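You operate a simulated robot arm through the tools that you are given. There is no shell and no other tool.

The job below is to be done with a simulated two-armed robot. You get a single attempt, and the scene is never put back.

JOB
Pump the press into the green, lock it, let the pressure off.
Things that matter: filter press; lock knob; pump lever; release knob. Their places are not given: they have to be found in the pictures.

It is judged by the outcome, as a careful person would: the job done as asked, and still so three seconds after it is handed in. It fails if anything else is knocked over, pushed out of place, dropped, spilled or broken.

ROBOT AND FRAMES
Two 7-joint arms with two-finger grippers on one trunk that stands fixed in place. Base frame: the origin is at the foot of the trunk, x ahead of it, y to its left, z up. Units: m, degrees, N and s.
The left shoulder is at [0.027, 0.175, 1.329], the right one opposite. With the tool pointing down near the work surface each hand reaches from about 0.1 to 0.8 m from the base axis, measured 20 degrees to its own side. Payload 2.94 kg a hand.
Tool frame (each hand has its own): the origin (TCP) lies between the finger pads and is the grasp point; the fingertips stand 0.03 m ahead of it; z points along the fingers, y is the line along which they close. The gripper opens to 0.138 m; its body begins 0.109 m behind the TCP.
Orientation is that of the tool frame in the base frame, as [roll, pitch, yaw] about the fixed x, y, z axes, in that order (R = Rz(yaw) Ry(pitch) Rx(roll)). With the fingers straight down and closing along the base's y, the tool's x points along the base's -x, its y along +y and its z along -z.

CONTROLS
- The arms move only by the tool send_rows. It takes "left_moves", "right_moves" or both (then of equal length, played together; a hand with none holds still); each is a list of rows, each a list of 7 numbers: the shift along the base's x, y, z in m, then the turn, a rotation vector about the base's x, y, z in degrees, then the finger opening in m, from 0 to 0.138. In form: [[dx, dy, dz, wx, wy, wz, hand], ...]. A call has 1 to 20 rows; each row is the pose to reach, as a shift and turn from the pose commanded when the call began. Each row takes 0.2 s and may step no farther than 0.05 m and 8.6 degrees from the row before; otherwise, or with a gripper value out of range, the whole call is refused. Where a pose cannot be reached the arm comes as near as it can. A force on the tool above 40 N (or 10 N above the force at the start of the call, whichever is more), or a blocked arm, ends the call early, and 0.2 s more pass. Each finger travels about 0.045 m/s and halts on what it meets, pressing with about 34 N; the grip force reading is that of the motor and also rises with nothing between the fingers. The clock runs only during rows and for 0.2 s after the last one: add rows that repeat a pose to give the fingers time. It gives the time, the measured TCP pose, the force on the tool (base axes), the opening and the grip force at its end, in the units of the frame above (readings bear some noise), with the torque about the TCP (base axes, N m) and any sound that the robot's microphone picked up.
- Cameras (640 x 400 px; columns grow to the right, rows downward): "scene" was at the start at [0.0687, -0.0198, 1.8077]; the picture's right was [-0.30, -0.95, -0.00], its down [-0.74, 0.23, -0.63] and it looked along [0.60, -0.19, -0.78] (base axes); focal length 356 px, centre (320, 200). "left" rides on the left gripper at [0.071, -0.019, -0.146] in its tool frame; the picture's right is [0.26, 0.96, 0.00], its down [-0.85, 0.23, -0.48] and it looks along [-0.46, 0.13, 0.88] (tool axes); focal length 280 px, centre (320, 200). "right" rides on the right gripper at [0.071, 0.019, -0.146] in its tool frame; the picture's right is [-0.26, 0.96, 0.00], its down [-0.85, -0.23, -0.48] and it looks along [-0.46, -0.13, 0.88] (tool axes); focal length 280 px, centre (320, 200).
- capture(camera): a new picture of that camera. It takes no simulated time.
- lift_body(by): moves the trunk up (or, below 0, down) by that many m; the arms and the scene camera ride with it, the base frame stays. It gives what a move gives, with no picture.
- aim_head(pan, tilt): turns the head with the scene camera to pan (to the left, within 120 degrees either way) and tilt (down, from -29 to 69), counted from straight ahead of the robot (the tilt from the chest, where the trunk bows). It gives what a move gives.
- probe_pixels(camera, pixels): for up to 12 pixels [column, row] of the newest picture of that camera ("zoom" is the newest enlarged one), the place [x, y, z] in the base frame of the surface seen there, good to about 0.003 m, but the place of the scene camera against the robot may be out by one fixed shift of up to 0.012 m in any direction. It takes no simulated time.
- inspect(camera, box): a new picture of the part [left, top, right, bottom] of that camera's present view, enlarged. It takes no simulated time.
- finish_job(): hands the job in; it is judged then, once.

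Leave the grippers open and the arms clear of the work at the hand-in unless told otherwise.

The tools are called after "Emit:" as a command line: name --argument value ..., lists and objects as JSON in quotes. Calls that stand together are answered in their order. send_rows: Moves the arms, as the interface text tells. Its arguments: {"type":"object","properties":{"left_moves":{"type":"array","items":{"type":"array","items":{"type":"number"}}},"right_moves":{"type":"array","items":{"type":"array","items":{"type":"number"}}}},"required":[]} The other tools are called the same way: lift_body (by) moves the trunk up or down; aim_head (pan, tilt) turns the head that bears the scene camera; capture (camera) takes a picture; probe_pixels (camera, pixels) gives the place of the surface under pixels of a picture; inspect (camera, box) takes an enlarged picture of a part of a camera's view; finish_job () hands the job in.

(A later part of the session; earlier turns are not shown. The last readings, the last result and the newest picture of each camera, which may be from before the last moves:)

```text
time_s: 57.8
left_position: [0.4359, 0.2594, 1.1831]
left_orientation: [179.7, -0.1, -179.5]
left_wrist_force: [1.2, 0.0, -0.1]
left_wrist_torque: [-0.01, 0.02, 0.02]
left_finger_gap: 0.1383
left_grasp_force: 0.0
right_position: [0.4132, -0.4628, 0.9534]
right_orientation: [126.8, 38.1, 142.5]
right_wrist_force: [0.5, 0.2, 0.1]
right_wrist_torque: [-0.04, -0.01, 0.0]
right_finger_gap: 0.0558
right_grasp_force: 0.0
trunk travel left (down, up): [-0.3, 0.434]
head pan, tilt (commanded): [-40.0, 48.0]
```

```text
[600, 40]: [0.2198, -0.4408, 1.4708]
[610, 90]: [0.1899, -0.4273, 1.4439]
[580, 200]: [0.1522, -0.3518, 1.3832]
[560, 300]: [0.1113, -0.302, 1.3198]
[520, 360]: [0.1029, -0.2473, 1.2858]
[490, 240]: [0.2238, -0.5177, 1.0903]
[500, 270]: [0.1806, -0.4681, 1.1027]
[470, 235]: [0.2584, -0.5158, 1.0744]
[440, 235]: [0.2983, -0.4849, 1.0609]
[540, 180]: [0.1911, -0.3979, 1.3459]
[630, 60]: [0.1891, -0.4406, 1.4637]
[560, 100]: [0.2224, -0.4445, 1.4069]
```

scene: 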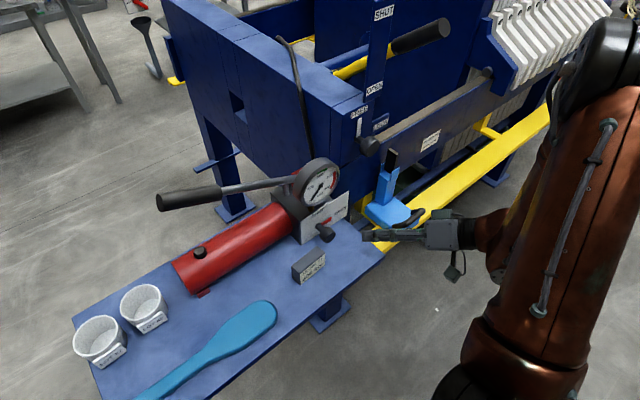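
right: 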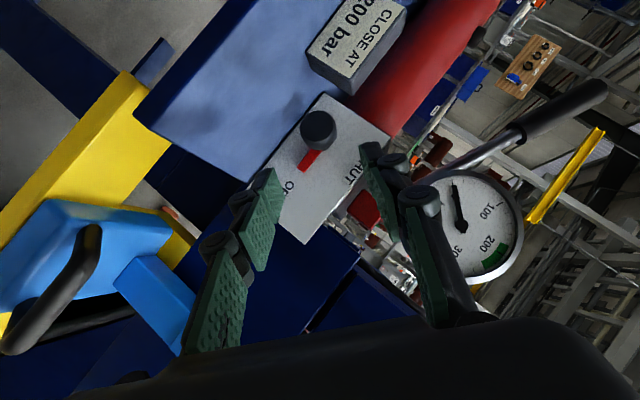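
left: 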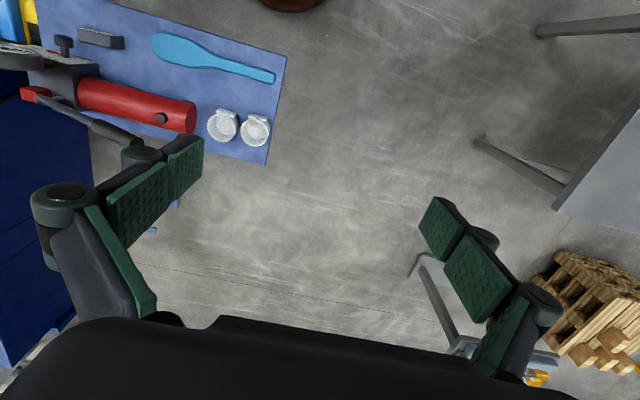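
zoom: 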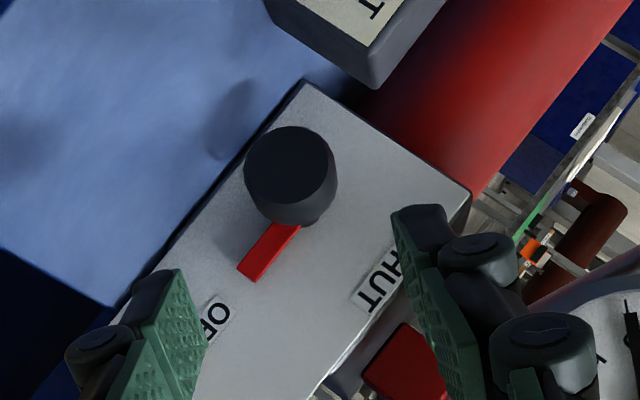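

The pointer has returned to OPEN, so the knob seems to hold in its end positions. I'll aim to turn it in one large bite. Since lowering the trunk helped before, I'll raise the right hand a little and lower the trunk another 0.15 m, then test the swing in free air first.

Emit:
send_rows --right_moves '[[-0.01, -0.01, 0.04, 0, 0, 0, 0.046], [-0.02, -0.02, 0.08, 0, 0, 0, 0.046], [-0.03, -0.03, 0.12, 0, 0, 0, 0.046], [-0.03, -0.03, 0.16, 0, 0, 0, 0.046], [-0.03, -0.03, 0.18, 0, 0, 0, 0.046]]'

Emit:
lift_body --by -0.15

Emit:
capture --camera "scene"

```text
time_s: 59.0
left_position: [0.4365, 0.26, 1.1816]
left_orientation: [179.6, -0.1, -179.4]
left_wrist_force: [-0.5, -0.2, 0.2]
left_wrist_torque: [0.0, 0.01, -0.02]
left_finger_gap: 0.1379
left_grasp_force: 0.1
right_position: [0.3812, -0.4944, 1.133]
right_orientation: [126.8, 38.1, 142.4]
right_wrist_force: [-0.2, 0.6, -0.5]
right_wrist_torque: [-0.01, 0.0, -0.01]
right_finger_gap: 0.046
right_grasp_force: 0.0
trunk travel left (down, up): [-0.3, 0.434]
head pan, tilt (commanded): [-40.0, 48.0]
```

```text
time_s: 60.8
left_position: [0.4352, 0.2597, 1.0319]
left_orientation: [179.7, 0.0, -179.4]
left_wrist_force: [0.6, 0.5, 0.4]
left_wrist_torque: [-0.01, -0.01, 0.02]
left_finger_gap: 0.138
left_grasp_force: 0.1
right_position: [0.3841, -0.4935, 0.9834]
right_orientation: [126.7, 38.2, 142.5]
right_wrist_force: [-0.2, -0.5, 1.0]
right_wrist_torque: [0.0, 0.03, -0.03]
right_finger_gap: 0.046
right_grasp_force: 0.1
trunk travel left (down, up): [-0.15, 0.584]
head pan, tilt (commanded): [-40.0, 48.0]
```

```text
taken
```

scene: 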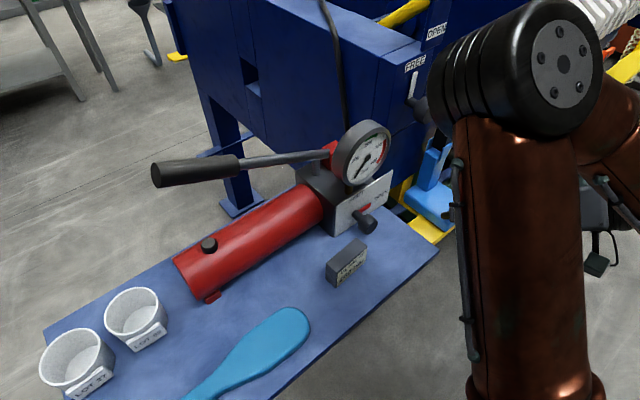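

From the raised hand position I now test in free air at about 7 cm from the knob: lean to 60°, then sweep back to 0°, watching for reach warnings.

Emit:
send_rows --right_moves '[[0.019, 0.008, -0.008, 5, 0, 0, 0.046], [0.038, 0.016, -0.016, 11, 0, 0, 0.046], [0.057, 0.024, -0.024, 16, 0, 0, 0.046], [0.07, 0.03, -0.028, 21, 0, 0, 0.046], [0.07, 0.03, -0.028, 21, 0, 0, 0.046]]'

Emit:
send_rows --right_moves '[[0, 0.004, 0.0, -8, 0, 0, 0.046], [0, 0.008, 0.0, -16, 0, 0, 0.046], [0, 0.012, 0.0, -24, 0, 0, 0.046], [0, 0.016, 0.0, -32, 0, 0, 0.046], [0, 0.02, 0.0, -40, 0, 0, 0.046], [0, 0.024, 0.0, -48, 0, 0, 0.046], [0, 0.028, 0.0, -56, 0, 0, 0.046], [0, 0.028, 0.0, -60, 0, 0, 0.046], [0, 0.028, 0.0, -60, 0, 0, 0.046]]'

Emit:
capture --camera "right"

Emit:
capture --camera "scene"

```text
time_s: 62.0
left_position: [0.4355, 0.2588, 1.0329]
left_orientation: [179.7, -0.1, -179.6]
left_wrist_force: [0.1, 0.2, 0.1]
left_wrist_torque: [0.0, -0.02, 0.0]
left_finger_gap: 0.138
left_grasp_force: 0.2
right_position: [0.4543, -0.4622, 0.9555]
right_orientation: [108.5, 23.8, 133.0]
right_wrist_force: [-0.3, 1.0, 0.4]
right_wrist_torque: [0.0, -0.02, 0.0]
right_finger_gap: 0.0459
right_grasp_force: 0.1
trunk travel left (down, up): [-0.15, 0.584]
head pan, tilt (commanded): [-40.0, 48.0]
```

```text
time_s: 64.0
left_position: [0.4351, 0.261, 1.0317]
left_orientation: [179.8, -0.1, -179.6]
left_wrist_force: [-0.6, 0.1, 0.2]
left_wrist_torque: [0.0, -0.03, -0.01]
left_finger_gap: 0.138
left_grasp_force: 0.1
right_position: [0.4916, -0.5, 1.0035]
right_orientation: [179.7, 51.1, -178.4]
right_wrist_force: [-0.3, -0.3, 0.7]
right_wrist_torque: [-0.04, 0.0, -0.01]
right_finger_gap: 0.0461
right_grasp_force: 0.1
right hand out of reach, approached as far as the arm can: row 3, 4, 5, 6, 7, 8, 9
trunk travel left (down, up): [-0.15, 0.584]
head pan, tilt (commanded): [-40.0, 48.0]
```

```text
taken
```

right: 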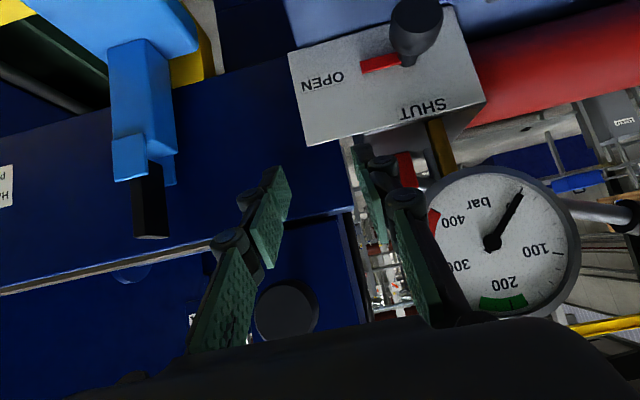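

```text
taken
```

scene: 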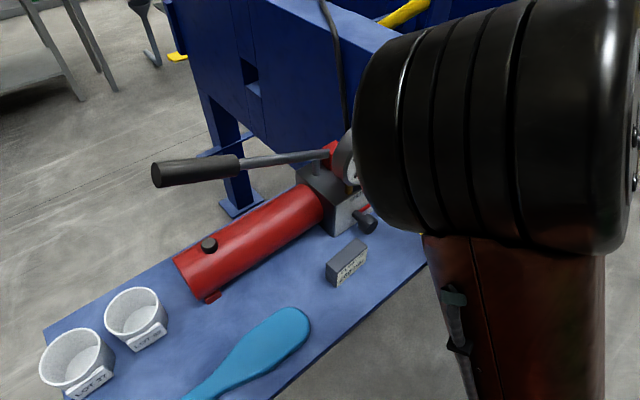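

At this trunk height the leaning pose works but the upright one doesn't, so the elbow has drifted again. Straight-ahead poses rolled about their own axis have always tracked well (0 to 169° of roll). New plan: point nearly straight ahead (about 17° down) and roll from 135° to 45°, which turns the knob 90° in one go with clearance to the table and block. First I back out to the straight-ahead pose on the right.

Emit:
send_rows --right_moves '[[-0.03, -0.01, 0.02, 0, -6.5, 0, 0.06], [-0.06, -0.02, 0.04, 0, -13, 0, 0.06], [-0.09, -0.04, 0.05, 0, -19.5, 0, 0.06], [-0.12, -0.06, 0.06, 0, -26, 0, 0.06], [-0.15, -0.08, 0.06, 0, -32.5, 0, 0.06], [-0.18, -0.1, 0.06, 0, -39, 0, 0.06], [-0.22, -0.11, 0.05, 0, -39, 0, 0.06], [-0.24, -0.12, 0.04, 0, -39, 0, 0.06], [-0.24, -0.12, 0.02, 0, -39, 0, 0.06]]'

Emit:
capture --camera "scene"

```text
time_s: 66.0
left_position: [0.4355, 0.2607, 1.0309]
left_orientation: [179.8, -0.1, -179.4]
left_wrist_force: [0.3, 0.3, -0.5]
left_wrist_torque: [-0.11, -0.03, -0.03]
left_finger_gap: 0.1378
left_grasp_force: 0.1
right_position: [0.3691, -0.6316, 1.0066]
right_orientation: [-80.5, 88.9, -79.2]
right_wrist_force: [-0.7, 0.5, 0.4]
right_wrist_torque: [-0.01, 0.04, -0.05]
right_finger_gap: 0.0598
right_grasp_force: 0.1
right hand out of reach, approached as far as the arm can: row 1, 2, 3, 5, 6, 7, 8, 9
trunk travel left (down, up): [-0.15, 0.584]
head pan, tilt (commanded): [-40.0, 48.0]
```

```text
taken
```

scene: 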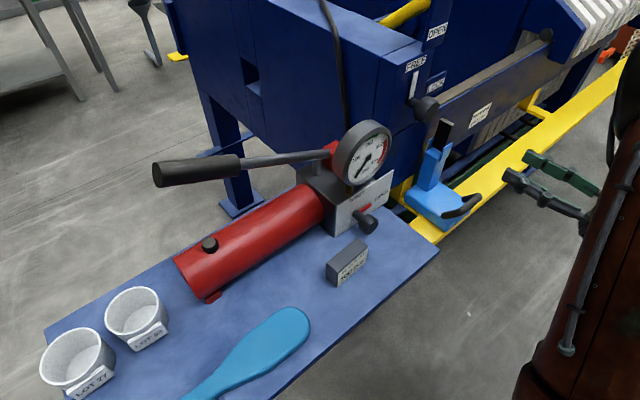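

The hand is at the straight-ahead pose at (0.369, -0.632, 1.007), close to the blue part on the rail. I'll rise 8 cm first, then roll by 135° while watching for warnings.

Emit:
send_rows --right_moves '[[-0.01, 0.01, 0.04, 0, 0, 0, 0.06], [-0.01, 0.02, 0.08, 0, 0, 0, 0.06], [-0.01, 0.02, 0.08, 8.5, 0, 0, 0.06], [-0.01, 0.02, 0.08, 17, 0, 0, 0.06], [-0.01, 0.02, 0.08, 25.5, 0, 0, 0.06], [-0.01, 0.02, 0.08, 34, 0, 0, 0.06], [-0.01, 0.02, 0.08, 42.5, 0, 0, 0.06], [-0.01, 0.02, 0.08, 51, 0, 0, 0.06], [-0.01, 0.02, 0.08, 59.5, 0, 0, 0.06], [-0.01, 0.02, 0.08, 68, 0, 0, 0.06], [-0.01, 0.02, 0.08, 76.5, 0, 0, 0.06], [-0.01, 0.02, 0.08, 85, 0, 0, 0.06], [-0.01, 0.02, 0.08, 93.5, 0, 0, 0.06], [-0.01, 0.02, 0.08, 102, 0, 0, 0.06], [-0.01, 0.02, 0.08, 110.5, 0, 0, 0.06], [-0.01, 0.02, 0.08, 119, 0, 0, 0.06], [-0.01, 0.02, 0.08, 127.5, 0, 0, 0.06], [-0.01, 0.02, 0.08, 135, 0, 0, 0.06], [-0.01, 0.02, 0.08, 135, 0, 0, 0.06]]'

Emit:
capture --camera "scene"

Emit:
capture --camera "right"

```text
time_s: 70.0
left_position: [0.4358, 0.2597, 1.0316]
left_orientation: [179.7, -0.2, -179.5]
left_wrist_force: [0.2, 0.8, 1.0]
left_wrist_torque: [0.02, -0.01, -0.01]
left_finger_gap: 0.1379
left_grasp_force: 0.0
right_position: [0.3825, -0.6194, 1.0727]
right_orientation: [89.4, -44.2, 89.1]
right_wrist_force: [0.3, 1.0, 0.3]
right_wrist_torque: [-0.02, -0.04, 0.01]
right_finger_gap: 0.0599
right_grasp_force: 0.0
right hand out of reach, approached as far as the arm can: row 1, 2, 3, 4, 5, 6, 7, 8, 9, 10, 11, 12, 13, 14, 15, 16, 17, 18, 19
trunk travel left (down, up): [-0.15, 0.584]
head pan, tilt (commanded): [-40.0, 48.0]
```

```text
taken
```

scene: 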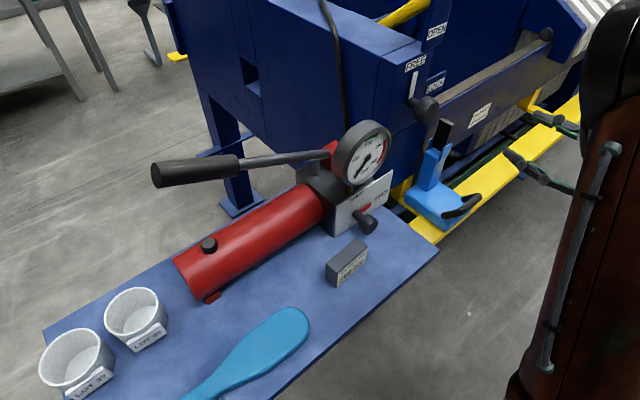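

```text
taken
```

right: 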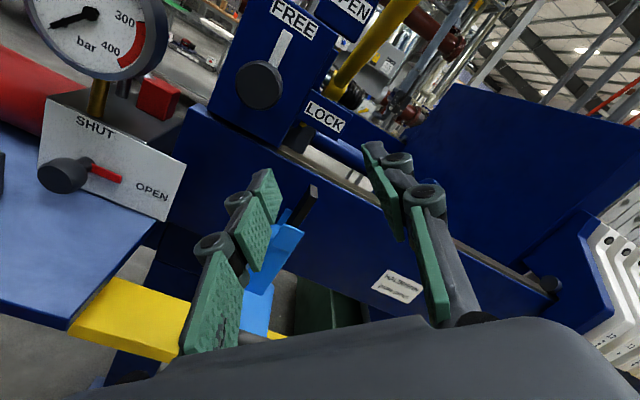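

The roll reached 135° with only a small position offset. I'll now move left in front of the release knob and see if the warnings clear as the arm extends.

Emit:
send_rows --right_moves '[[0.0, 0.04, 0.0, 0, 0, 0, 0.06], [0.0, 0.08, 0.0, 0, 0, 0, 0.06], [0.0, 0.12, -0.01, 0, 0, 0, 0.06], [0.01, 0.16, -0.03, 0, 0, 0, 0.06], [0.02, 0.2, -0.05, 0, 0, 0, 0.06], [0.02, 0.2, -0.07, 0, 0, 0, 0.06], [0.02, 0.2, -0.07, 0, 0, 0, 0.06]]'

Emit:
capture --camera "scene"

Emit:
capture --camera "right"

```text
time_s: 71.6
left_position: [0.4356, 0.2592, 1.0325]
left_orientation: [179.8, 0.0, -179.5]
left_wrist_force: [-0.3, 1.2, 0.1]
left_wrist_torque: [0.0, -0.05, 0.05]
left_finger_gap: 0.1378
left_grasp_force: 0.0
right_position: [0.4208, -0.5873, 1.0003]
right_orientation: [89.0, -44.1, 89.7]
right_wrist_force: [-1.4, 0.0, 0.0]
right_wrist_torque: [0.0, 0.05, -0.01]
right_finger_gap: 0.06
right_grasp_force: 0.1
right hand out of reach, approached as far as the arm can: row 1, 2, 3, 4, 5, 6, 7
trunk travel left (down, up): [-0.15, 0.584]
head pan, tilt (commanded): [-40.0, 48.0]
```

```text
taken
```

scene: 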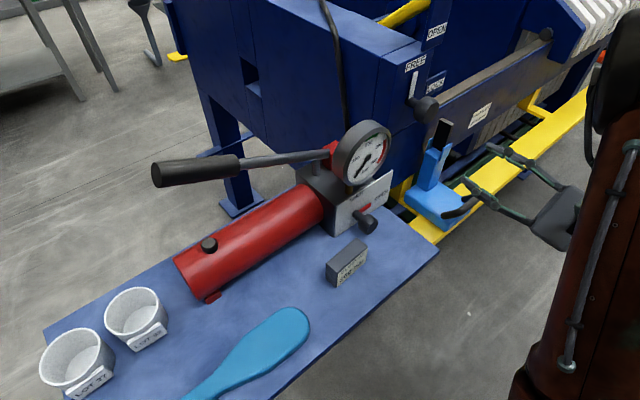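

```text
taken
```

right: 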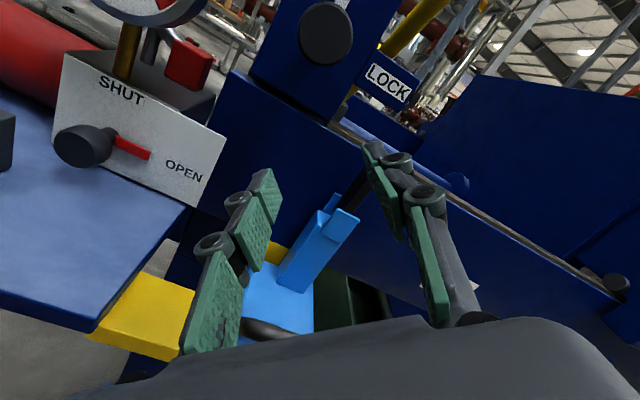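

I now see the pattern: the arm fails when the wrist gets closer than about 0.45 m to its shoulder, which is the elbow folding limit. So the shoulder should sit well above the work, with the elbow out to the right and the hand straight ahead. I'll back the hand away from the press, raise the trunk to +0.1 relative to the start, and come in from there.

Emit:
send_rows --right_moves '[[-0.02, -0.02, 0.02, 0, 0, 0, 0.06], [-0.04, -0.04, 0.04, 0, 0, 0, 0.06], [-0.06, -0.06, 0.04, 0, 0, 0, 0.06], [-0.06, -0.06, 0.04, 0, 0, 0, 0.06]]'

Emit:
lift_body --by 0.45

Emit:
capture --camera "scene"

```text
time_s: 72.6
left_position: [0.4357, 0.26, 1.0309]
left_orientation: [179.8, -0.1, -179.6]
left_wrist_force: [-0.4, 0.7, 0.6]
left_wrist_torque: [0.0, -0.02, 0.03]
left_finger_gap: 0.1382
left_grasp_force: 0.1
right_position: [0.3707, -0.6495, 1.0371]
right_orientation: [89.4, -44.0, 89.1]
right_wrist_force: [0.6, 0.5, 1.0]
right_wrist_torque: [0.02, 0.02, -0.02]
right_finger_gap: 0.0601
right_grasp_force: 0.2
right hand out of reach, approached as far as the arm can: row 3, 4
trunk travel left (down, up): [-0.15, 0.584]
head pan, tilt (commanded): [-40.0, 48.0]
```

```text
refused: 0.45 is not a number from -0.4 to 0.4
```

```text
taken
```

scene: 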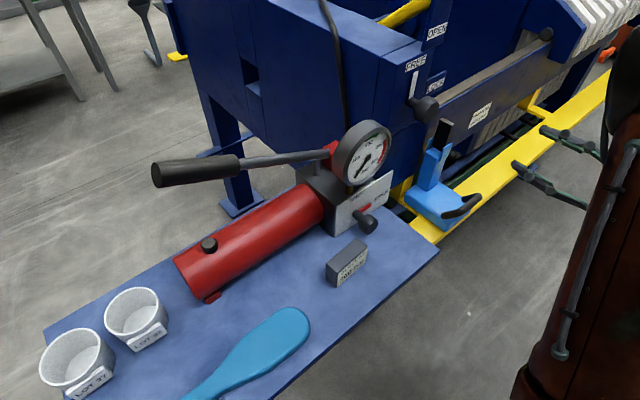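

The lift step is limited to 0.4 m, so I'll raise it in two parts: 0.35, then 0.1.

Emit:
lift_body --by 0.35

Emit:
lift_body --by 0.1

Emit:
capture --camera "scene"

```text
time_s: 76.0
left_position: [0.4357, 0.2583, 1.3814]
left_orientation: [179.7, -0.1, -179.5]
left_wrist_force: [0.0, 0.7, -0.1]
left_wrist_torque: [0.03, 0.0, -0.03]
left_finger_gap: 0.1381
left_grasp_force: 0.0
right_position: [0.3686, -0.6487, 1.3867]
right_orientation: [89.0, -44.1, 89.5]
right_wrist_force: [0.1, 0.3, 0.0]
right_wrist_torque: [0.01, 0.0, 0.0]
right_finger_gap: 0.0599
right_grasp_force: 0.0
trunk travel left (down, up): [-0.5, 0.234]
head pan, tilt (commanded): [-40.0, 48.0]
```

```text
time_s: 77.3
left_position: [0.436, 0.2588, 1.4813]
left_orientation: [179.6, -0.1, -179.5]
left_wrist_force: [0.1, 0.0, -0.2]
left_wrist_torque: [0.0, 0.06, -0.03]
left_finger_gap: 0.1379
left_grasp_force: 0.0
right_position: [0.369, -0.6498, 1.4866]
right_orientation: [89.1, -44.1, 89.5]
right_wrist_force: [0.7, -0.2, 0.3]
right_wrist_torque: [0.03, 0.01, -0.04]
right_finger_gap: 0.06
right_grasp_force: 0.1
trunk travel left (down, up): [-0.6, 0.134]
head pan, tilt (commanded): [-40.0, 48.0]
```

```text
taken
```

scene: 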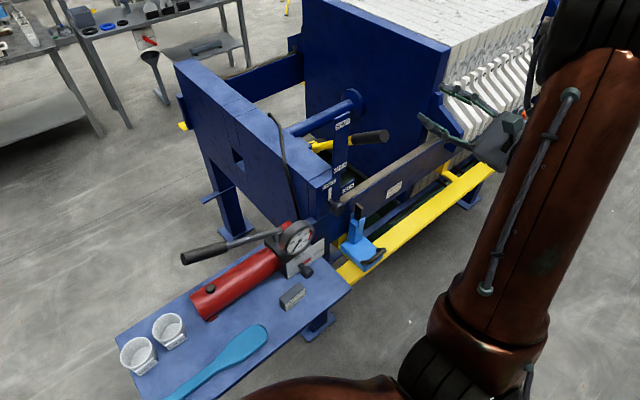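

Now lower the rolled, straight-ahead hand to staging in front of the release knob at about (0.36, -0.45, 1.02).

Emit:
send_rows --right_moves '[[-0.01, 0.015, -0.04, 0, 0, 0, 0.06], [-0.02, 0.03, -0.08, 0, 0, 0, 0.06], [-0.03, 0.045, -0.12, 0, 0, 0, 0.06], [-0.03, 0.06, -0.16, 0, 0, 0, 0.06], [-0.03, 0.075, -0.2, 0, 0, 0, 0.06], [-0.03, 0.09, -0.24, 0, 0, 0, 0.06], [-0.03, 0.11, -0.28, 0, 0, 0, 0.06], [-0.03, 0.13, -0.32, 0, 0, 0, 0.06], [-0.03, 0.15, -0.36, 0, 0, 0, 0.06], [-0.02, 0.17, -0.4, 0, 0, 0, 0.06], [-0.01, 0.19, -0.44, 0, 0, 0, 0.06], [-0.01, 0.2, -0.467, 0, 0, 0, 0.06], [-0.01, 0.2, -0.467, 0, 0, 0, 0.06]]'

Emit:
capture --camera "scene"

Emit:
capture --camera "right"

```text
time_s: 80.1
left_position: [0.4371, 0.26, 1.4822]
left_orientation: [179.7, -0.1, -179.4]
left_wrist_force: [-0.1, 0.0, -0.2]
left_wrist_torque: [-0.01, 0.01, -0.03]
left_finger_gap: 0.1381
left_grasp_force: 0.1
right_position: [0.3572, -0.4501, 1.019]
right_orientation: [89.0, -44.1, 89.5]
right_wrist_force: [0.5, 0.5, -0.1]
right_wrist_torque: [-0.01, -0.05, 0.0]
right_finger_gap: 0.06
right_grasp_force: 0.1
trunk travel left (down, up): [-0.6, 0.134]
head pan, tilt (commanded): [-40.0, 48.0]
```

```text
taken
```

scene: 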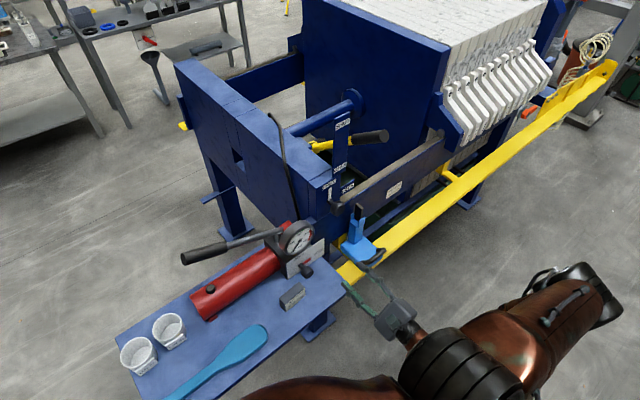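

```text
taken
```

right: 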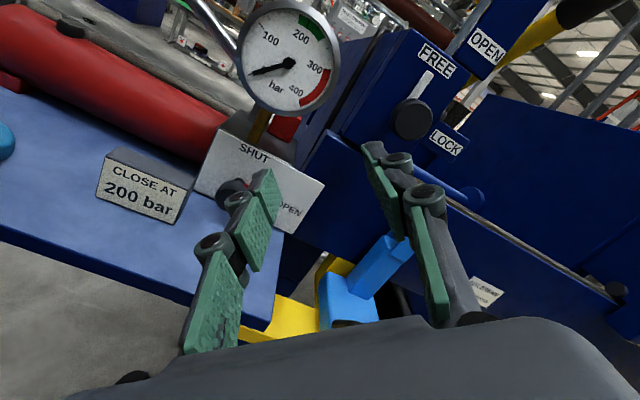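

It tracked perfectly with no warnings. I'll tilt the hand 17° down and move to 7 cm in front of the knob, then test the roll from 135° to 45° in free air there.

Emit:
send_rows --right_moves '[[0.02, 0.01, -0.025, 0, 4.25, 0, 0.05], [0.04, 0.02, -0.05, 0, 8.5, 0, 0.046], [0.06, 0.032, -0.08, 0, 12.75, 0, 0.046], [0.083, 0.043, -0.107, 0, 17, 0, 0.046], [0.083, 0.043, -0.107, 0, 17, 0, 0.046]]'

Emit:
capture --camera "right"

Emit:
inspect --camera "scene" --box '[250, 200, 450, 350]'

```text
time_s: 81.3
left_position: [0.4348, 0.2582, 1.4826]
left_orientation: [179.7, -0.1, -179.5]
left_wrist_force: [-0.1, -0.7, -0.7]
left_wrist_torque: [0.01, -0.02, 0.02]
left_finger_gap: 0.1381
left_grasp_force: 0.0
right_position: [0.4126, -0.4311, 0.9533]
right_orientation: [112.2, -41.6, 73.7]
right_wrist_force: [0.4, -0.1, -0.4]
right_wrist_torque: [-0.02, 0.03, 0.03]
right_finger_gap: 0.0461
right_grasp_force: 0.0
right hand out of reach, approached as far as the arm can: row 2, 3, 4, 5
trunk travel left (down, up): [-0.6, 0.134]
head pan, tilt (commanded): [-40.0, 48.0]
```

```text
taken
```

right: 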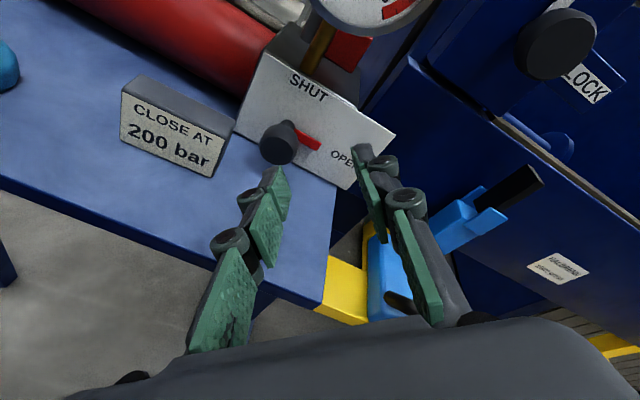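

```text
2.67 times, centred on (350, 275) of scene
```

zoom: 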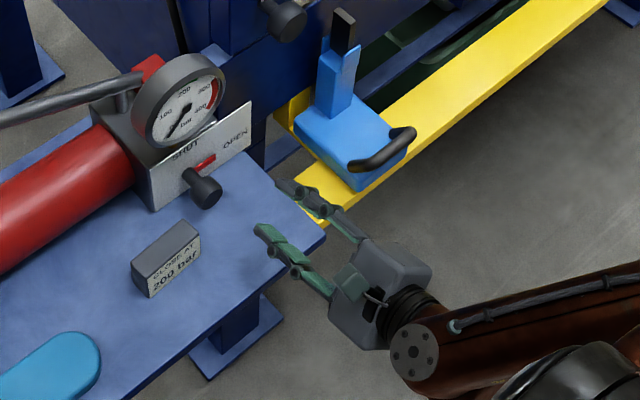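

The hand is now too far below the shoulder, so the right arm's workable window around this knob is narrow. The left arm, reaching across with its elbow out left, would not be folded: its wrist would be about 0.7 m from its shoulder. So the left hand will work the release knob and the right hand the lock knob. First I back the right hand out and park it to the right.

Emit:
send_rows --right_moves '[[-0.02, -0.01, 0.03, 0, 0, 0, 0.06], [-0.04, -0.02, 0.06, 0, 0, 0, 0.06], [-0.06, -0.04, 0.09, 0, 0, 0, 0.06], [-0.07, -0.07, 0.13, 0, 0, 0, 0.06], [-0.08, -0.1, 0.17, 0, 0, 0, 0.06], [-0.09, -0.14, 0.2, 0, 0, 0, 0.06], [-0.09, -0.18, 0.23, 0, 0, 0, 0.06], [-0.09, -0.22, 0.26, 0, 0, 0, 0.06], [-0.09, -0.25, 0.29, 0, 0, 0, 0.06], [-0.09, -0.27, 0.32, 0, 0, 0, 0.06], [-0.09, -0.27, 0.32, 0, 0, 0, 0.06]]'

Emit:
lift_body --by -0.2

Emit:
capture --camera "scene"

```text
refused: row 4 steps farther than a row can; nothing moved
```

```text
time_s: 82.7
left_position: [0.4356, 0.2591, 1.358]
left_orientation: [179.7, -0.1, -179.4]
left_wrist_force: [-0.2, -0.3, 0.3]
left_wrist_torque: [0.04, 0.0, 0.02]
left_finger_gap: 0.138
left_grasp_force: 0.1
right_position: [0.4153, -0.4227, 0.8381]
right_orientation: [110.8, -41.6, 75.2]
right_wrist_force: [-9.5, 13.6, 14.8]
right_wrist_torque: [-0.37, -0.43, 0.14]
right_finger_gap: 0.0628
right_grasp_force: 2.9
trunk travel left (down, up): [-0.478, 0.257]
head pan, tilt (commanded): [-40.0, 48.0]
stopped: the force on the tool passed its limit at 103 N (the readings are from after the stop); the commanded pose is now the measured one
```

```text
taken
```

scene: 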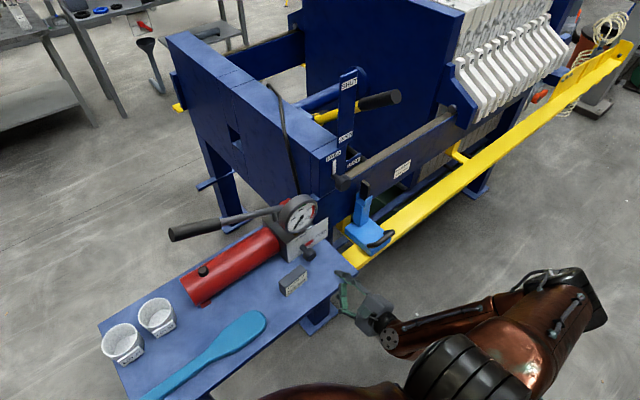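

That was my mistake: the refused move meant the trunk came down with the hand still over the table edge, and it pressed the table until it stopped. From now on I won't chain dependent steps. I'll lift the right hand straight up and back, gently, right away.

Emit:
send_rows --right_moves '[[0.0, 0.0, 0.01, 0, 0, 0, 0.063], [-0.005, 0.0, 0.025, 0, 0, 0, 0.063], [-0.01, 0.0, 0.045, 0, 0, 0, 0.063], [-0.02, -0.01, 0.07, 0, 0, 0, 0.063], [-0.03, -0.02, 0.1, 0, 0, 0, 0.063], [-0.04, -0.03, 0.13, 0, 0, 0, 0.063]]'

Emit:
capture --camera "scene"

```text
time_s: 84.1
left_position: [0.4375, 0.2607, 1.3581]
left_orientation: [179.7, -0.3, -179.3]
left_wrist_force: [0.1, -0.8, 0.2]
left_wrist_torque: [-0.01, 0.01, -0.02]
left_finger_gap: 0.1382
left_grasp_force: 0.0
right_position: [0.3748, -0.4559, 0.9684]
right_orientation: [111.1, -41.6, 74.8]
right_wrist_force: [0.4, -0.4, -0.3]
right_wrist_torque: [0.03, -0.01, -0.02]
right_finger_gap: 0.063
right_grasp_force: 0.0
trunk travel left (down, up): [-0.478, 0.257]
head pan, tilt (commanded): [-40.0, 48.0]
```

```text
taken
```

scene: 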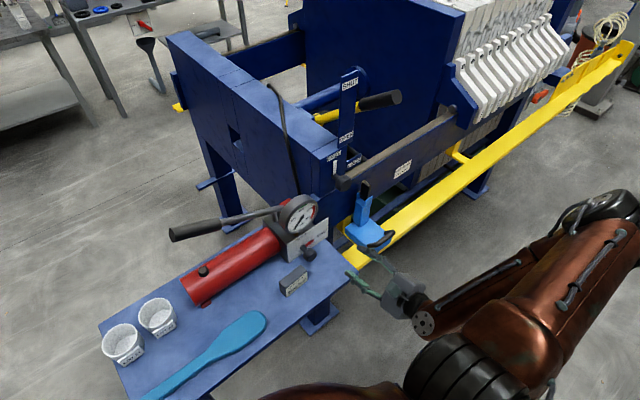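

All items look in place. Note that at this trunk height (about -0.02) the right hand tracked here with no warning, so this may be its workable window after all. I'll try the pre-grasp point for the right hand again: 7 cm in front of the knob, watching the flags.

Emit:
send_rows --right_moves '[[0.016, 0.012, -0.013, 0, 0, 0, 0.055], [0.032, 0.024, -0.026, 0, 0, 0, 0.046], [0.048, 0.036, -0.04, 0, 0, 0, 0.046], [0.065, 0.049, -0.053, 0, 0, 0, 0.046], [0.065, 0.049, -0.053, 0, 0, 0, 0.046]]'

Emit:
capture --camera "right"

Emit:
capture --camera "scene"

```text
time_s: 85.3
left_position: [0.437, 0.2598, 1.3588]
left_orientation: [179.8, -0.3, -179.3]
left_wrist_force: [-0.6, -0.9, -0.7]
left_wrist_torque: [0.02, 0.0, -0.02]
left_finger_gap: 0.1381
left_grasp_force: 0.0
right_position: [0.4366, -0.4085, 0.9128]
right_orientation: [111.2, -41.5, 74.7]
right_wrist_force: [0.6, 0.0, -0.4]
right_wrist_torque: [0.03, -0.01, 0.03]
right_finger_gap: 0.0459
right_grasp_force: 0.1
trunk travel left (down, up): [-0.478, 0.257]
head pan, tilt (commanded): [-40.0, 48.0]
```

```text
taken
```

right: 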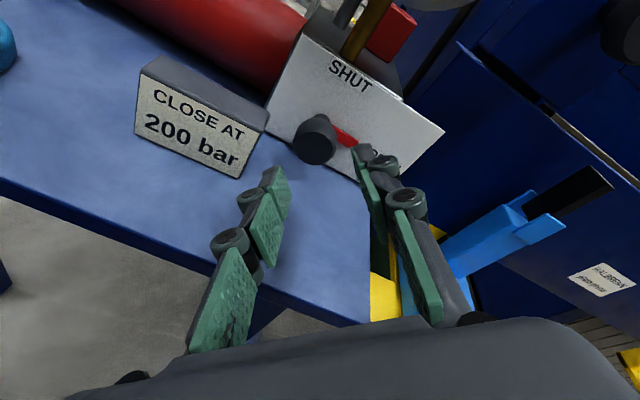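

```text
taken
```

scene: 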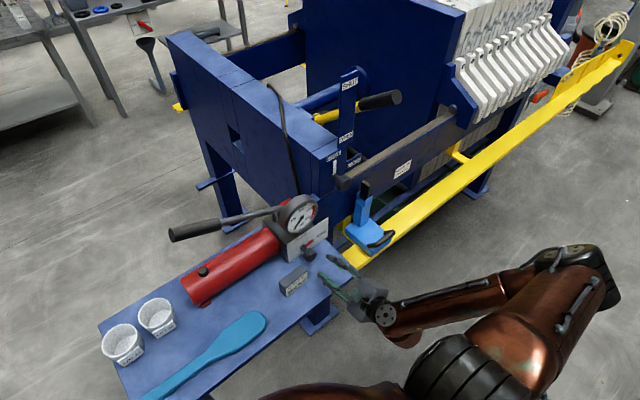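

No warnings at the pre-grasp point. Now I test the roll in free air here: 90° about the hand's own axis (rotation vector about (-86.7, 1.3, 24.2)), which is the knob-shutting direction.

Emit:
send_rows --right_moves '[[0, 0, 0, -7.88, 0.12, 2.2, 0.046], [0, 0, 0, -15.76, 0.24, 4.4, 0.046], [0, 0, 0, -23.64, 0.36, 6.6, 0.046], [0, 0, 0, -31.53, 0.47, 8.8, 0.046], [0, 0, 0, -39.41, 0.59, 11.0, 0.046], [0, 0, 0, -47.29, 0.71, 13.2, 0.046], [0, 0, 0, -55.17, 0.83, 15.4, 0.046], [0, 0, 0, -63.05, 0.95, 17.6, 0.046], [0, 0, 0, -70.93, 1.06, 19.8, 0.046], [0, 0, 0, -78.82, 1.18, 22.0, 0.046], [0, 0, 0, -86.7, 1.3, 24.2, 0.046], [0, 0, 0, -86.7, 1.3, 24.2, 0.046]]'

Emit:
capture --camera "right"

```text
time_s: 87.9
left_position: [0.4373, 0.2605, 1.3576]
left_orientation: [179.7, -0.4, -179.4]
left_wrist_force: [-0.8, -0.8, -0.7]
left_wrist_torque: [0.01, 0.0, 0.01]
left_finger_gap: 0.138
left_grasp_force: 0.1
right_position: [0.4416, -0.4077, 0.9135]
right_orientation: [112.2, 44.5, 105.0]
right_wrist_force: [-0.3, 0.3, -0.2]
right_wrist_torque: [-0.03, 0.02, -0.01]
right_finger_gap: 0.0459
right_grasp_force: 0.0
trunk travel left (down, up): [-0.478, 0.257]
head pan, tilt (commanded): [-40.0, 48.0]
```

```text
taken
```

right: 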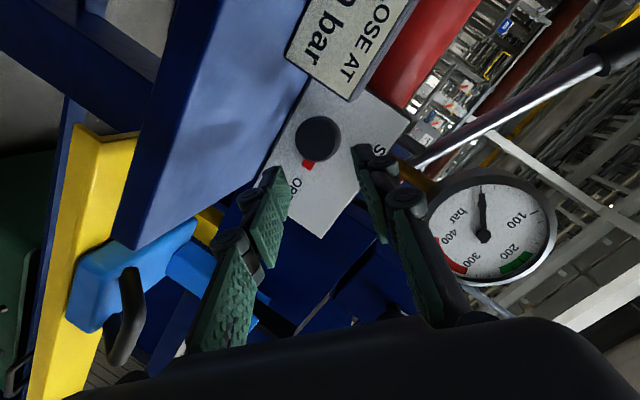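

The whole 90° roll works here without warnings. I'll take one more measurement of the knob from this view.

Emit:
inspect --camera "right" --box '[240, 80, 400, 200]'

Emit:
probe_pixels --camera "right" --pixels '[[317, 137], [305, 137], [329, 137], [317, 125], [317, 149], [309, 129], [326, 146], [309, 165], [297, 185], [380, 150], [352, 80], [300, 75]]'

```text
3.33 times, centred on (320, 140) of right
```

zoom: 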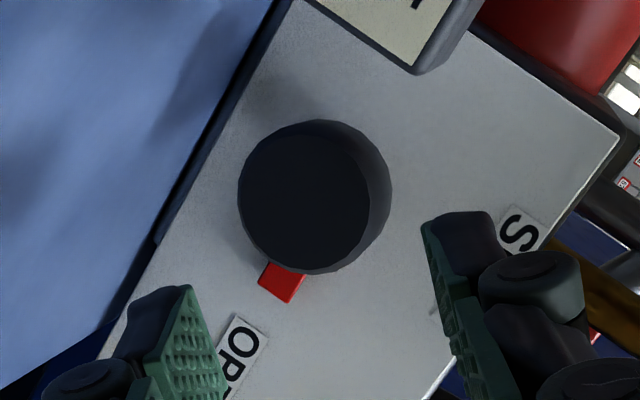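

```text
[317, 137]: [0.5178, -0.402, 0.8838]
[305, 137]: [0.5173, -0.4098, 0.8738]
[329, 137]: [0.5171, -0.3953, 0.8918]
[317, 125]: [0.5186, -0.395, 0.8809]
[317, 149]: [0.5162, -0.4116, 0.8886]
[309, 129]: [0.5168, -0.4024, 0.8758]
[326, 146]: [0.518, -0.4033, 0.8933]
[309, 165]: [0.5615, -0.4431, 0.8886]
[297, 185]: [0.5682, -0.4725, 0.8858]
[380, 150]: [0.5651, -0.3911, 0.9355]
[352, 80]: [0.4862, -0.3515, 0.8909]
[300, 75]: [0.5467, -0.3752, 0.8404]
```

Averaging the measurements, the knob axis is at y -0.406, z 0.885 with cap radius about 0.018. I'll roll back 83° so the closing line is at about 127°, with finger 1 upper-right and finger 2 lower-left, clear of block and table. Then I check the view before advancing.

Emit:
send_rows --right_moves '[[0, 0, 0, 8.0, -0.13, -2.24, 0.046], [0, 0, 0, 16.0, -0.27, -4.48, 0.046], [0, 0, 0, 24.0, -0.4, -6.72, 0.046], [0, 0, 0, 32.0, -0.54, -8.96, 0.046], [0, 0, 0, 40.0, -0.67, -11.2, 0.046], [0, 0, 0, 48.0, -0.81, -13.44, 0.046], [0, 0, 0, 56.0, -0.94, -15.68, 0.046], [0, 0, 0, 64.0, -1.08, -17.92, 0.046], [0, 0, 0, 72.0, -1.21, -20.16, 0.046], [0, 0, 0, 79.9, -1.35, -22.4, 0.046], [0, 0, 0, 79.9, -1.35, -22.4, 0.046]]'

Emit:
capture --camera "right"

```text
time_s: 90.3
left_position: [0.4367, 0.2595, 1.3583]
left_orientation: [179.7, -0.3, -179.4]
left_wrist_force: [0.6, 0.6, -0.2]
left_wrist_torque: [0.0, -0.01, 0.01]
left_finger_gap: 0.138
left_grasp_force: 0.1
right_position: [0.4411, -0.4056, 0.9139]
right_orientation: [109.2, -35.0, 77.6]
right_wrist_force: [0.5, 0.5, 0.1]
right_wrist_torque: [-0.01, -0.03, 0.0]
right_finger_gap: 0.0461
right_grasp_force: 0.1
trunk travel left (down, up): [-0.478, 0.257]
head pan, tilt (commanded): [-40.0, 48.0]
```

```text
taken
```

right: 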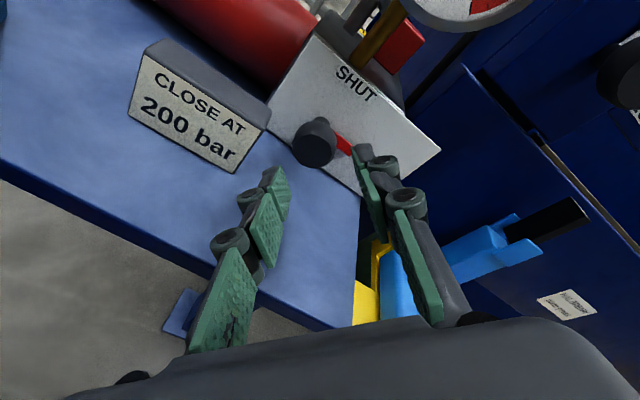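

The knob sits straight ahead between the tips. I advance 4.5 cm and check clearances.

Emit:
send_rows --right_moves '[[0.015, 0.0, -0.005, 0, 0, 0, 0.046], [0.03, 0.0, -0.01, 0, 0, 0, 0.046], [0.045, 0.0, -0.0153, 0, 0, 0, 0.046], [0.045, 0.0, -0.0153, 0, 0, 0, 0.046]]'

Emit:
inspect --camera "right" --box '[200, 80, 440, 240]'

Emit:
inspect --camera "scene" --box '[260, 200, 400, 320]'

```text
time_s: 91.3
left_position: [0.437, 0.2589, 1.359]
left_orientation: [179.8, -0.3, -179.3]
left_wrist_force: [-0.4, 0.2, -0.2]
left_wrist_torque: [-0.03, -0.01, 0.02]
left_finger_gap: 0.1379
left_grasp_force: 0.1
right_position: [0.4823, -0.4089, 0.9008]
right_orientation: [109.2, -34.8, 77.7]
right_wrist_force: [0.0, 0.4, -0.6]
right_wrist_torque: [0.0, -0.03, 0.01]
right_finger_gap: 0.046
right_grasp_force: 0.0
right hand out of reach, approached as far as the arm can: row 3, 4
trunk travel left (down, up): [-0.478, 0.257]
head pan, tilt (commanded): [-40.0, 48.0]
```

```text
2.50 times, centred on (320, 160) of right
```

zoom: 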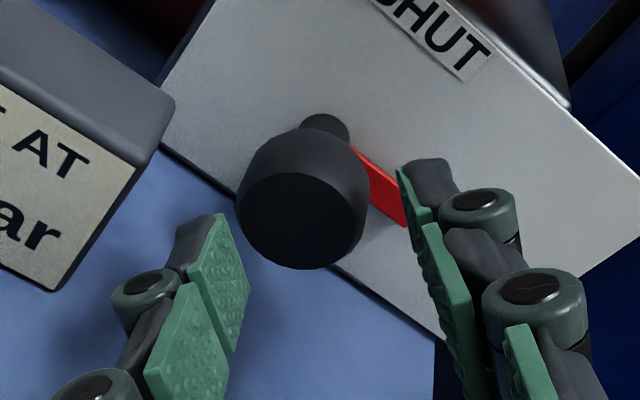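

```text
3.33 times, centred on (330, 260) of scene
```

zoom: 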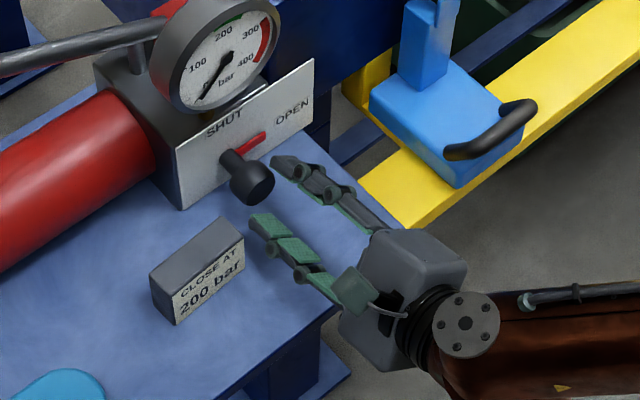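

The knob is centred between the fingers, but the arm is slightly limited again because it is a touch too far below the shoulder. I'll retract, raise the hand 4 cm, then lower the trunk 4 cm, one step at a time.

Emit:
send_rows --right_moves '[[-0.015, 0.0, 0.005, 0, 0, 0, 0.046], [-0.03, 0.001, 0.01, 0, 0, 0, 0.046], [-0.045, 0.003, 0.02, 0, 0, 0, 0.046], [-0.045, 0.003, 0.035, 0, 0, 0, 0.046], [-0.045, 0.003, 0.055, 0, 0, 0, 0.046], [-0.045, 0.003, 0.055, 0, 0, 0, 0.046]]'

```text
time_s: 92.7
left_position: [0.4365, 0.2581, 1.3582]
left_orientation: [179.8, -0.3, -179.4]
left_wrist_force: [-0.7, -0.5, -0.1]
left_wrist_torque: [0.03, -0.02, 0.0]
left_finger_gap: 0.1379
left_grasp_force: 0.1
right_position: [0.4378, -0.4032, 0.9558]
right_orientation: [109.2, -35.0, 77.7]
right_wrist_force: [0.6, -0.6, -0.9]
right_wrist_torque: [0.01, -0.02, 0.01]
right_finger_gap: 0.0459
right_grasp_force: 0.1
trunk travel left (down, up): [-0.478, 0.257]
head pan, tilt (commanded): [-40.0, 48.0]
```

The hand is at (0.438, -0.403, 0.956), clear of everything below. Now I lower the trunk by 0.04.

Emit:
lift_body --by -0.04

```text
time_s: 93.5
left_position: [0.4362, 0.2596, 1.3188]
left_orientation: [179.7, -0.3, -179.5]
left_wrist_force: [-0.3, 0.8, 0.1]
left_wrist_torque: [0.01, 0.0, 0.0]
left_finger_gap: 0.1381
left_grasp_force: 0.0
right_position: [0.4384, -0.4047, 0.9157]
right_orientation: [109.1, -34.9, 77.8]
right_wrist_force: [-1.1, -0.1, 0.1]
right_wrist_torque: [0.0, 0.02, -0.03]
right_finger_gap: 0.0458
right_grasp_force: 0.1
trunk travel left (down, up): [-0.438, 0.297]
head pan, tilt (commanded): [-40.0, 48.0]
```

Now I advance from (0.438, -0.405, 0.916) to the grasp point (0.512, -0.406, 0.890) in small steps.

Emit:
send_rows --right_moves '[[0.015, 0.0, -0.005, 0, 0, 0, 0.046], [0.03, 0.0, -0.0105, 0, 0, 0, 0.046], [0.045, 0.0, -0.016, 0, 0, 0, 0.046], [0.045, 0.0, -0.016, 0, 0, 0, 0.046]]'

Emit:
inspect --camera "right" --box '[200, 80, 440, 240]'

```text
time_s: 94.5
left_position: [0.4368, 0.2597, 1.3175]
left_orientation: [179.6, -0.3, -179.4]
left_wrist_force: [-0.1, -0.1, -0.9]
left_wrist_torque: [0.01, -0.01, -0.01]
left_finger_gap: 0.1381
left_grasp_force: 0.0
right_position: [0.4818, -0.4058, 0.8991]
right_orientation: [109.0, -34.7, 77.8]
right_wrist_force: [-0.5, -0.4, 0.6]
right_wrist_torque: [0.01, -0.01, 0.0]
right_finger_gap: 0.0461
right_grasp_force: 0.0
right hand out of reach, approached as far as the arm can: row 3
trunk travel left (down, up): [-0.438, 0.297]
head pan, tilt (commanded): [-40.0, 48.0]
```

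```text
2.50 times, centred on (320, 160) of right
```

zoom: 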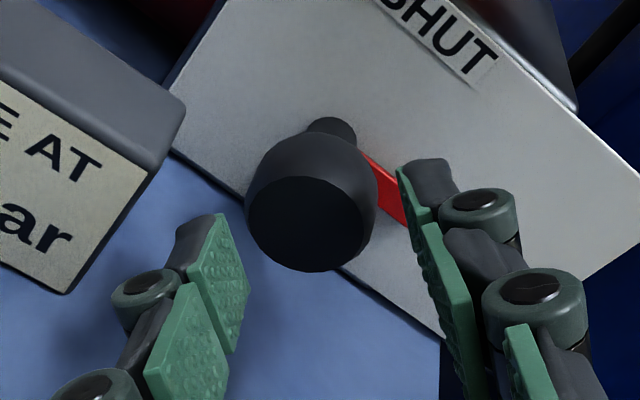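

It is within 2 mm of command here. I'll advance another 1.5 cm carefully and check tracking.

Emit:
send_rows --right_moves '[[0.005, 0.0, -0.0015, 0, 0, 0, 0.046], [0.01, 0.0, -0.003, 0, 0, 0, 0.046], [0.015, 0.0, -0.0045, 0, 0, 0, 0.046], [0.015, 0.0, -0.0045, 0, 0, 0, 0.046]]'

Emit:
inspect --camera "right" --box '[200, 80, 440, 240]'

Emit:
capture --camera "scene"

```text
time_s: 95.5
left_position: [0.4367, 0.2594, 1.3181]
left_orientation: [179.7, -0.4, -179.4]
left_wrist_force: [-0.4, 0.2, -0.2]
left_wrist_torque: [0.01, 0.03, 0.01]
left_finger_gap: 0.138
left_grasp_force: 0.0
right_position: [0.4831, -0.406, 0.8944]
right_orientation: [109.1, -34.9, 77.7]
right_wrist_force: [0.2, -0.2, 0.4]
right_wrist_torque: [-0.03, -0.05, 0.01]
right_finger_gap: 0.0463
right_grasp_force: 0.1
right hand out of reach, approached as far as the arm can: row 1, 2, 3, 4
trunk travel left (down, up): [-0.438, 0.297]
head pan, tilt (commanded): [-40.0, 48.0]
```

```text
2.50 times, centred on (320, 160) of right
```

zoom: 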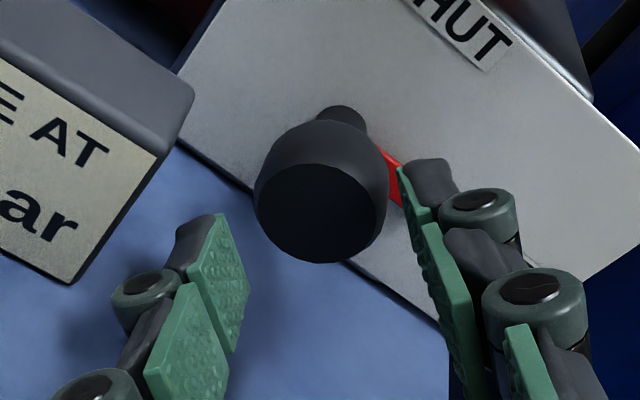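

```text
taken
```

scene: 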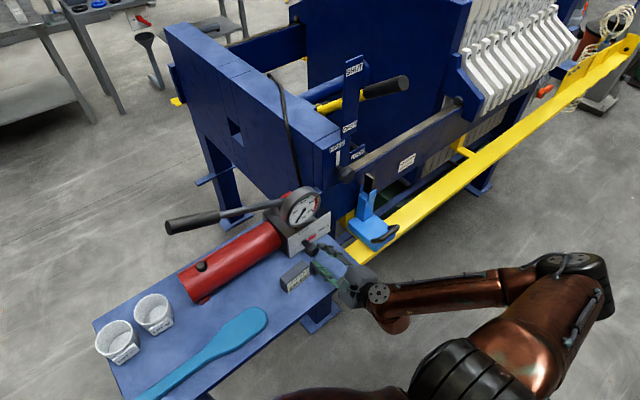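

Forward motion is what's limited now, probably by the wrist bend. I'll probe the arm's posture to see its geometry.

Emit:
probe_pixels --camera "scene" --pixels '[[590, 265], [555, 262], [605, 300], [520, 282], [460, 290], [400, 300], [378, 295], [395, 322], [345, 285], [500, 330], [460, 370], [570, 320]]'

Emit:
inspect --camera "scene" --box '[300, 220, 640, 400]'

```text
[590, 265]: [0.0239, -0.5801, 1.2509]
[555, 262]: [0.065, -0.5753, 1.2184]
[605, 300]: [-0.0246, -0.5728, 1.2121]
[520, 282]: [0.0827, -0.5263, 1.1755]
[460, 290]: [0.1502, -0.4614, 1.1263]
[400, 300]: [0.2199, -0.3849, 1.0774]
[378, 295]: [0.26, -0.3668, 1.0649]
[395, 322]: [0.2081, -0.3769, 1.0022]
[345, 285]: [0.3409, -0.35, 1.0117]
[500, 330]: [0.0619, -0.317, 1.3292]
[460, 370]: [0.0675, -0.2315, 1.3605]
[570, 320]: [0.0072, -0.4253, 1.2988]
```

```text
1.88 times, centred on (470, 310) of scene
```

zoom: 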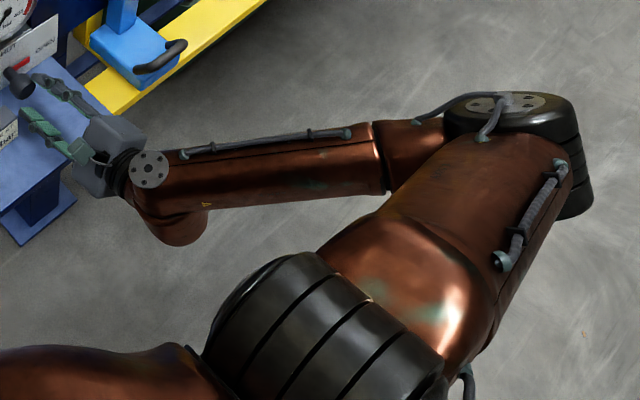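

The elbow angle looks fine. The likely culprit is the last wrist joint near its roll limit, since the positive roll uses up its range as the arm moves forward. The gripper is symmetric, so I can use the equivalent negative roll (-53° to -143°) instead. I'll retract first.

Emit:
send_rows --right_moves '[[-0.015, 0.0, 0.007, 0, 0, 0, 0.046], [-0.03, 0.0, 0.014, 0, 0, 0, 0.046], [-0.045, 0.0, 0.025, 0, 0, 0, 0.046], [-0.06, -0.005, 0.045, 0, 0, 0, 0.046], [-0.065, -0.01, 0.065, 0, 0, 0, 0.046], [-0.065, -0.01, 0.065, 0, 0, 0, 0.046]]'

```text
time_s: 96.9
left_position: [0.4367, 0.2603, 1.3175]
left_orientation: [179.7, -0.3, -179.5]
left_wrist_force: [-0.1, 0.5, -0.3]
left_wrist_torque: [0.03, 0.0, 0.0]
left_finger_gap: 0.138
left_grasp_force: 0.2
right_position: [0.418, -0.4146, 0.9569]
right_orientation: [109.2, -34.9, 77.7]
right_wrist_force: [-0.3, 0.1, -0.3]
right_wrist_torque: [-0.03, 0.01, 0.0]
right_finger_gap: 0.0459
right_grasp_force: 0.0
trunk travel left (down, up): [-0.438, 0.297]
head pan, tilt (commanded): [-40.0, 48.0]
```

The hand is clear at (0.418, -0.415, 0.957). Now I roll by -90° about its own axis (first half).

Emit:
send_rows --right_moves '[[0, 0, 0, -7.88, 0.08, 2.2, 0.046], [0, 0, 0, -15.76, 0.16, 4.4, 0.046], [0, 0, 0, -23.64, 0.25, 6.6, 0.046], [0, 0, 0, -31.53, 0.33, 8.8, 0.046], [0, 0, 0, -39.41, 0.41, 11.0, 0.046], [0, 0, 0, -47.29, 0.49, 13.2, 0.046], [0, 0, 0, -55.17, 0.57, 15.4, 0.046], [0, 0, 0, -63.05, 0.65, 17.6, 0.046], [0, 0, 0, -70.93, 0.74, 19.8, 0.046], [0, 0, 0, -78.82, 0.82, 22.0, 0.046], [0, 0, 0, -86.7, 0.9, 24.2, 0.046], [0, 0, 0, -86.7, 0.9, 24.2, 0.046]]'

```text
time_s: 99.5
left_position: [0.4373, 0.2584, 1.3182]
left_orientation: [179.7, -0.3, -179.4]
left_wrist_force: [-1.3, 0.2, -0.2]
left_wrist_torque: [-0.04, -0.02, 0.04]
left_finger_gap: 0.1378
left_grasp_force: 0.1
right_position: [0.4179, -0.4155, 0.957]
right_orientation: [114.4, 50.9, 108.9]
right_wrist_force: [-0.3, 0.1, 0.0]
right_wrist_torque: [0.03, 0.0, 0.0]
right_finger_gap: 0.046
right_grasp_force: 0.1
trunk travel left (down, up): [-0.438, 0.297]
head pan, tilt (commanded): [-40.0, 48.0]
```

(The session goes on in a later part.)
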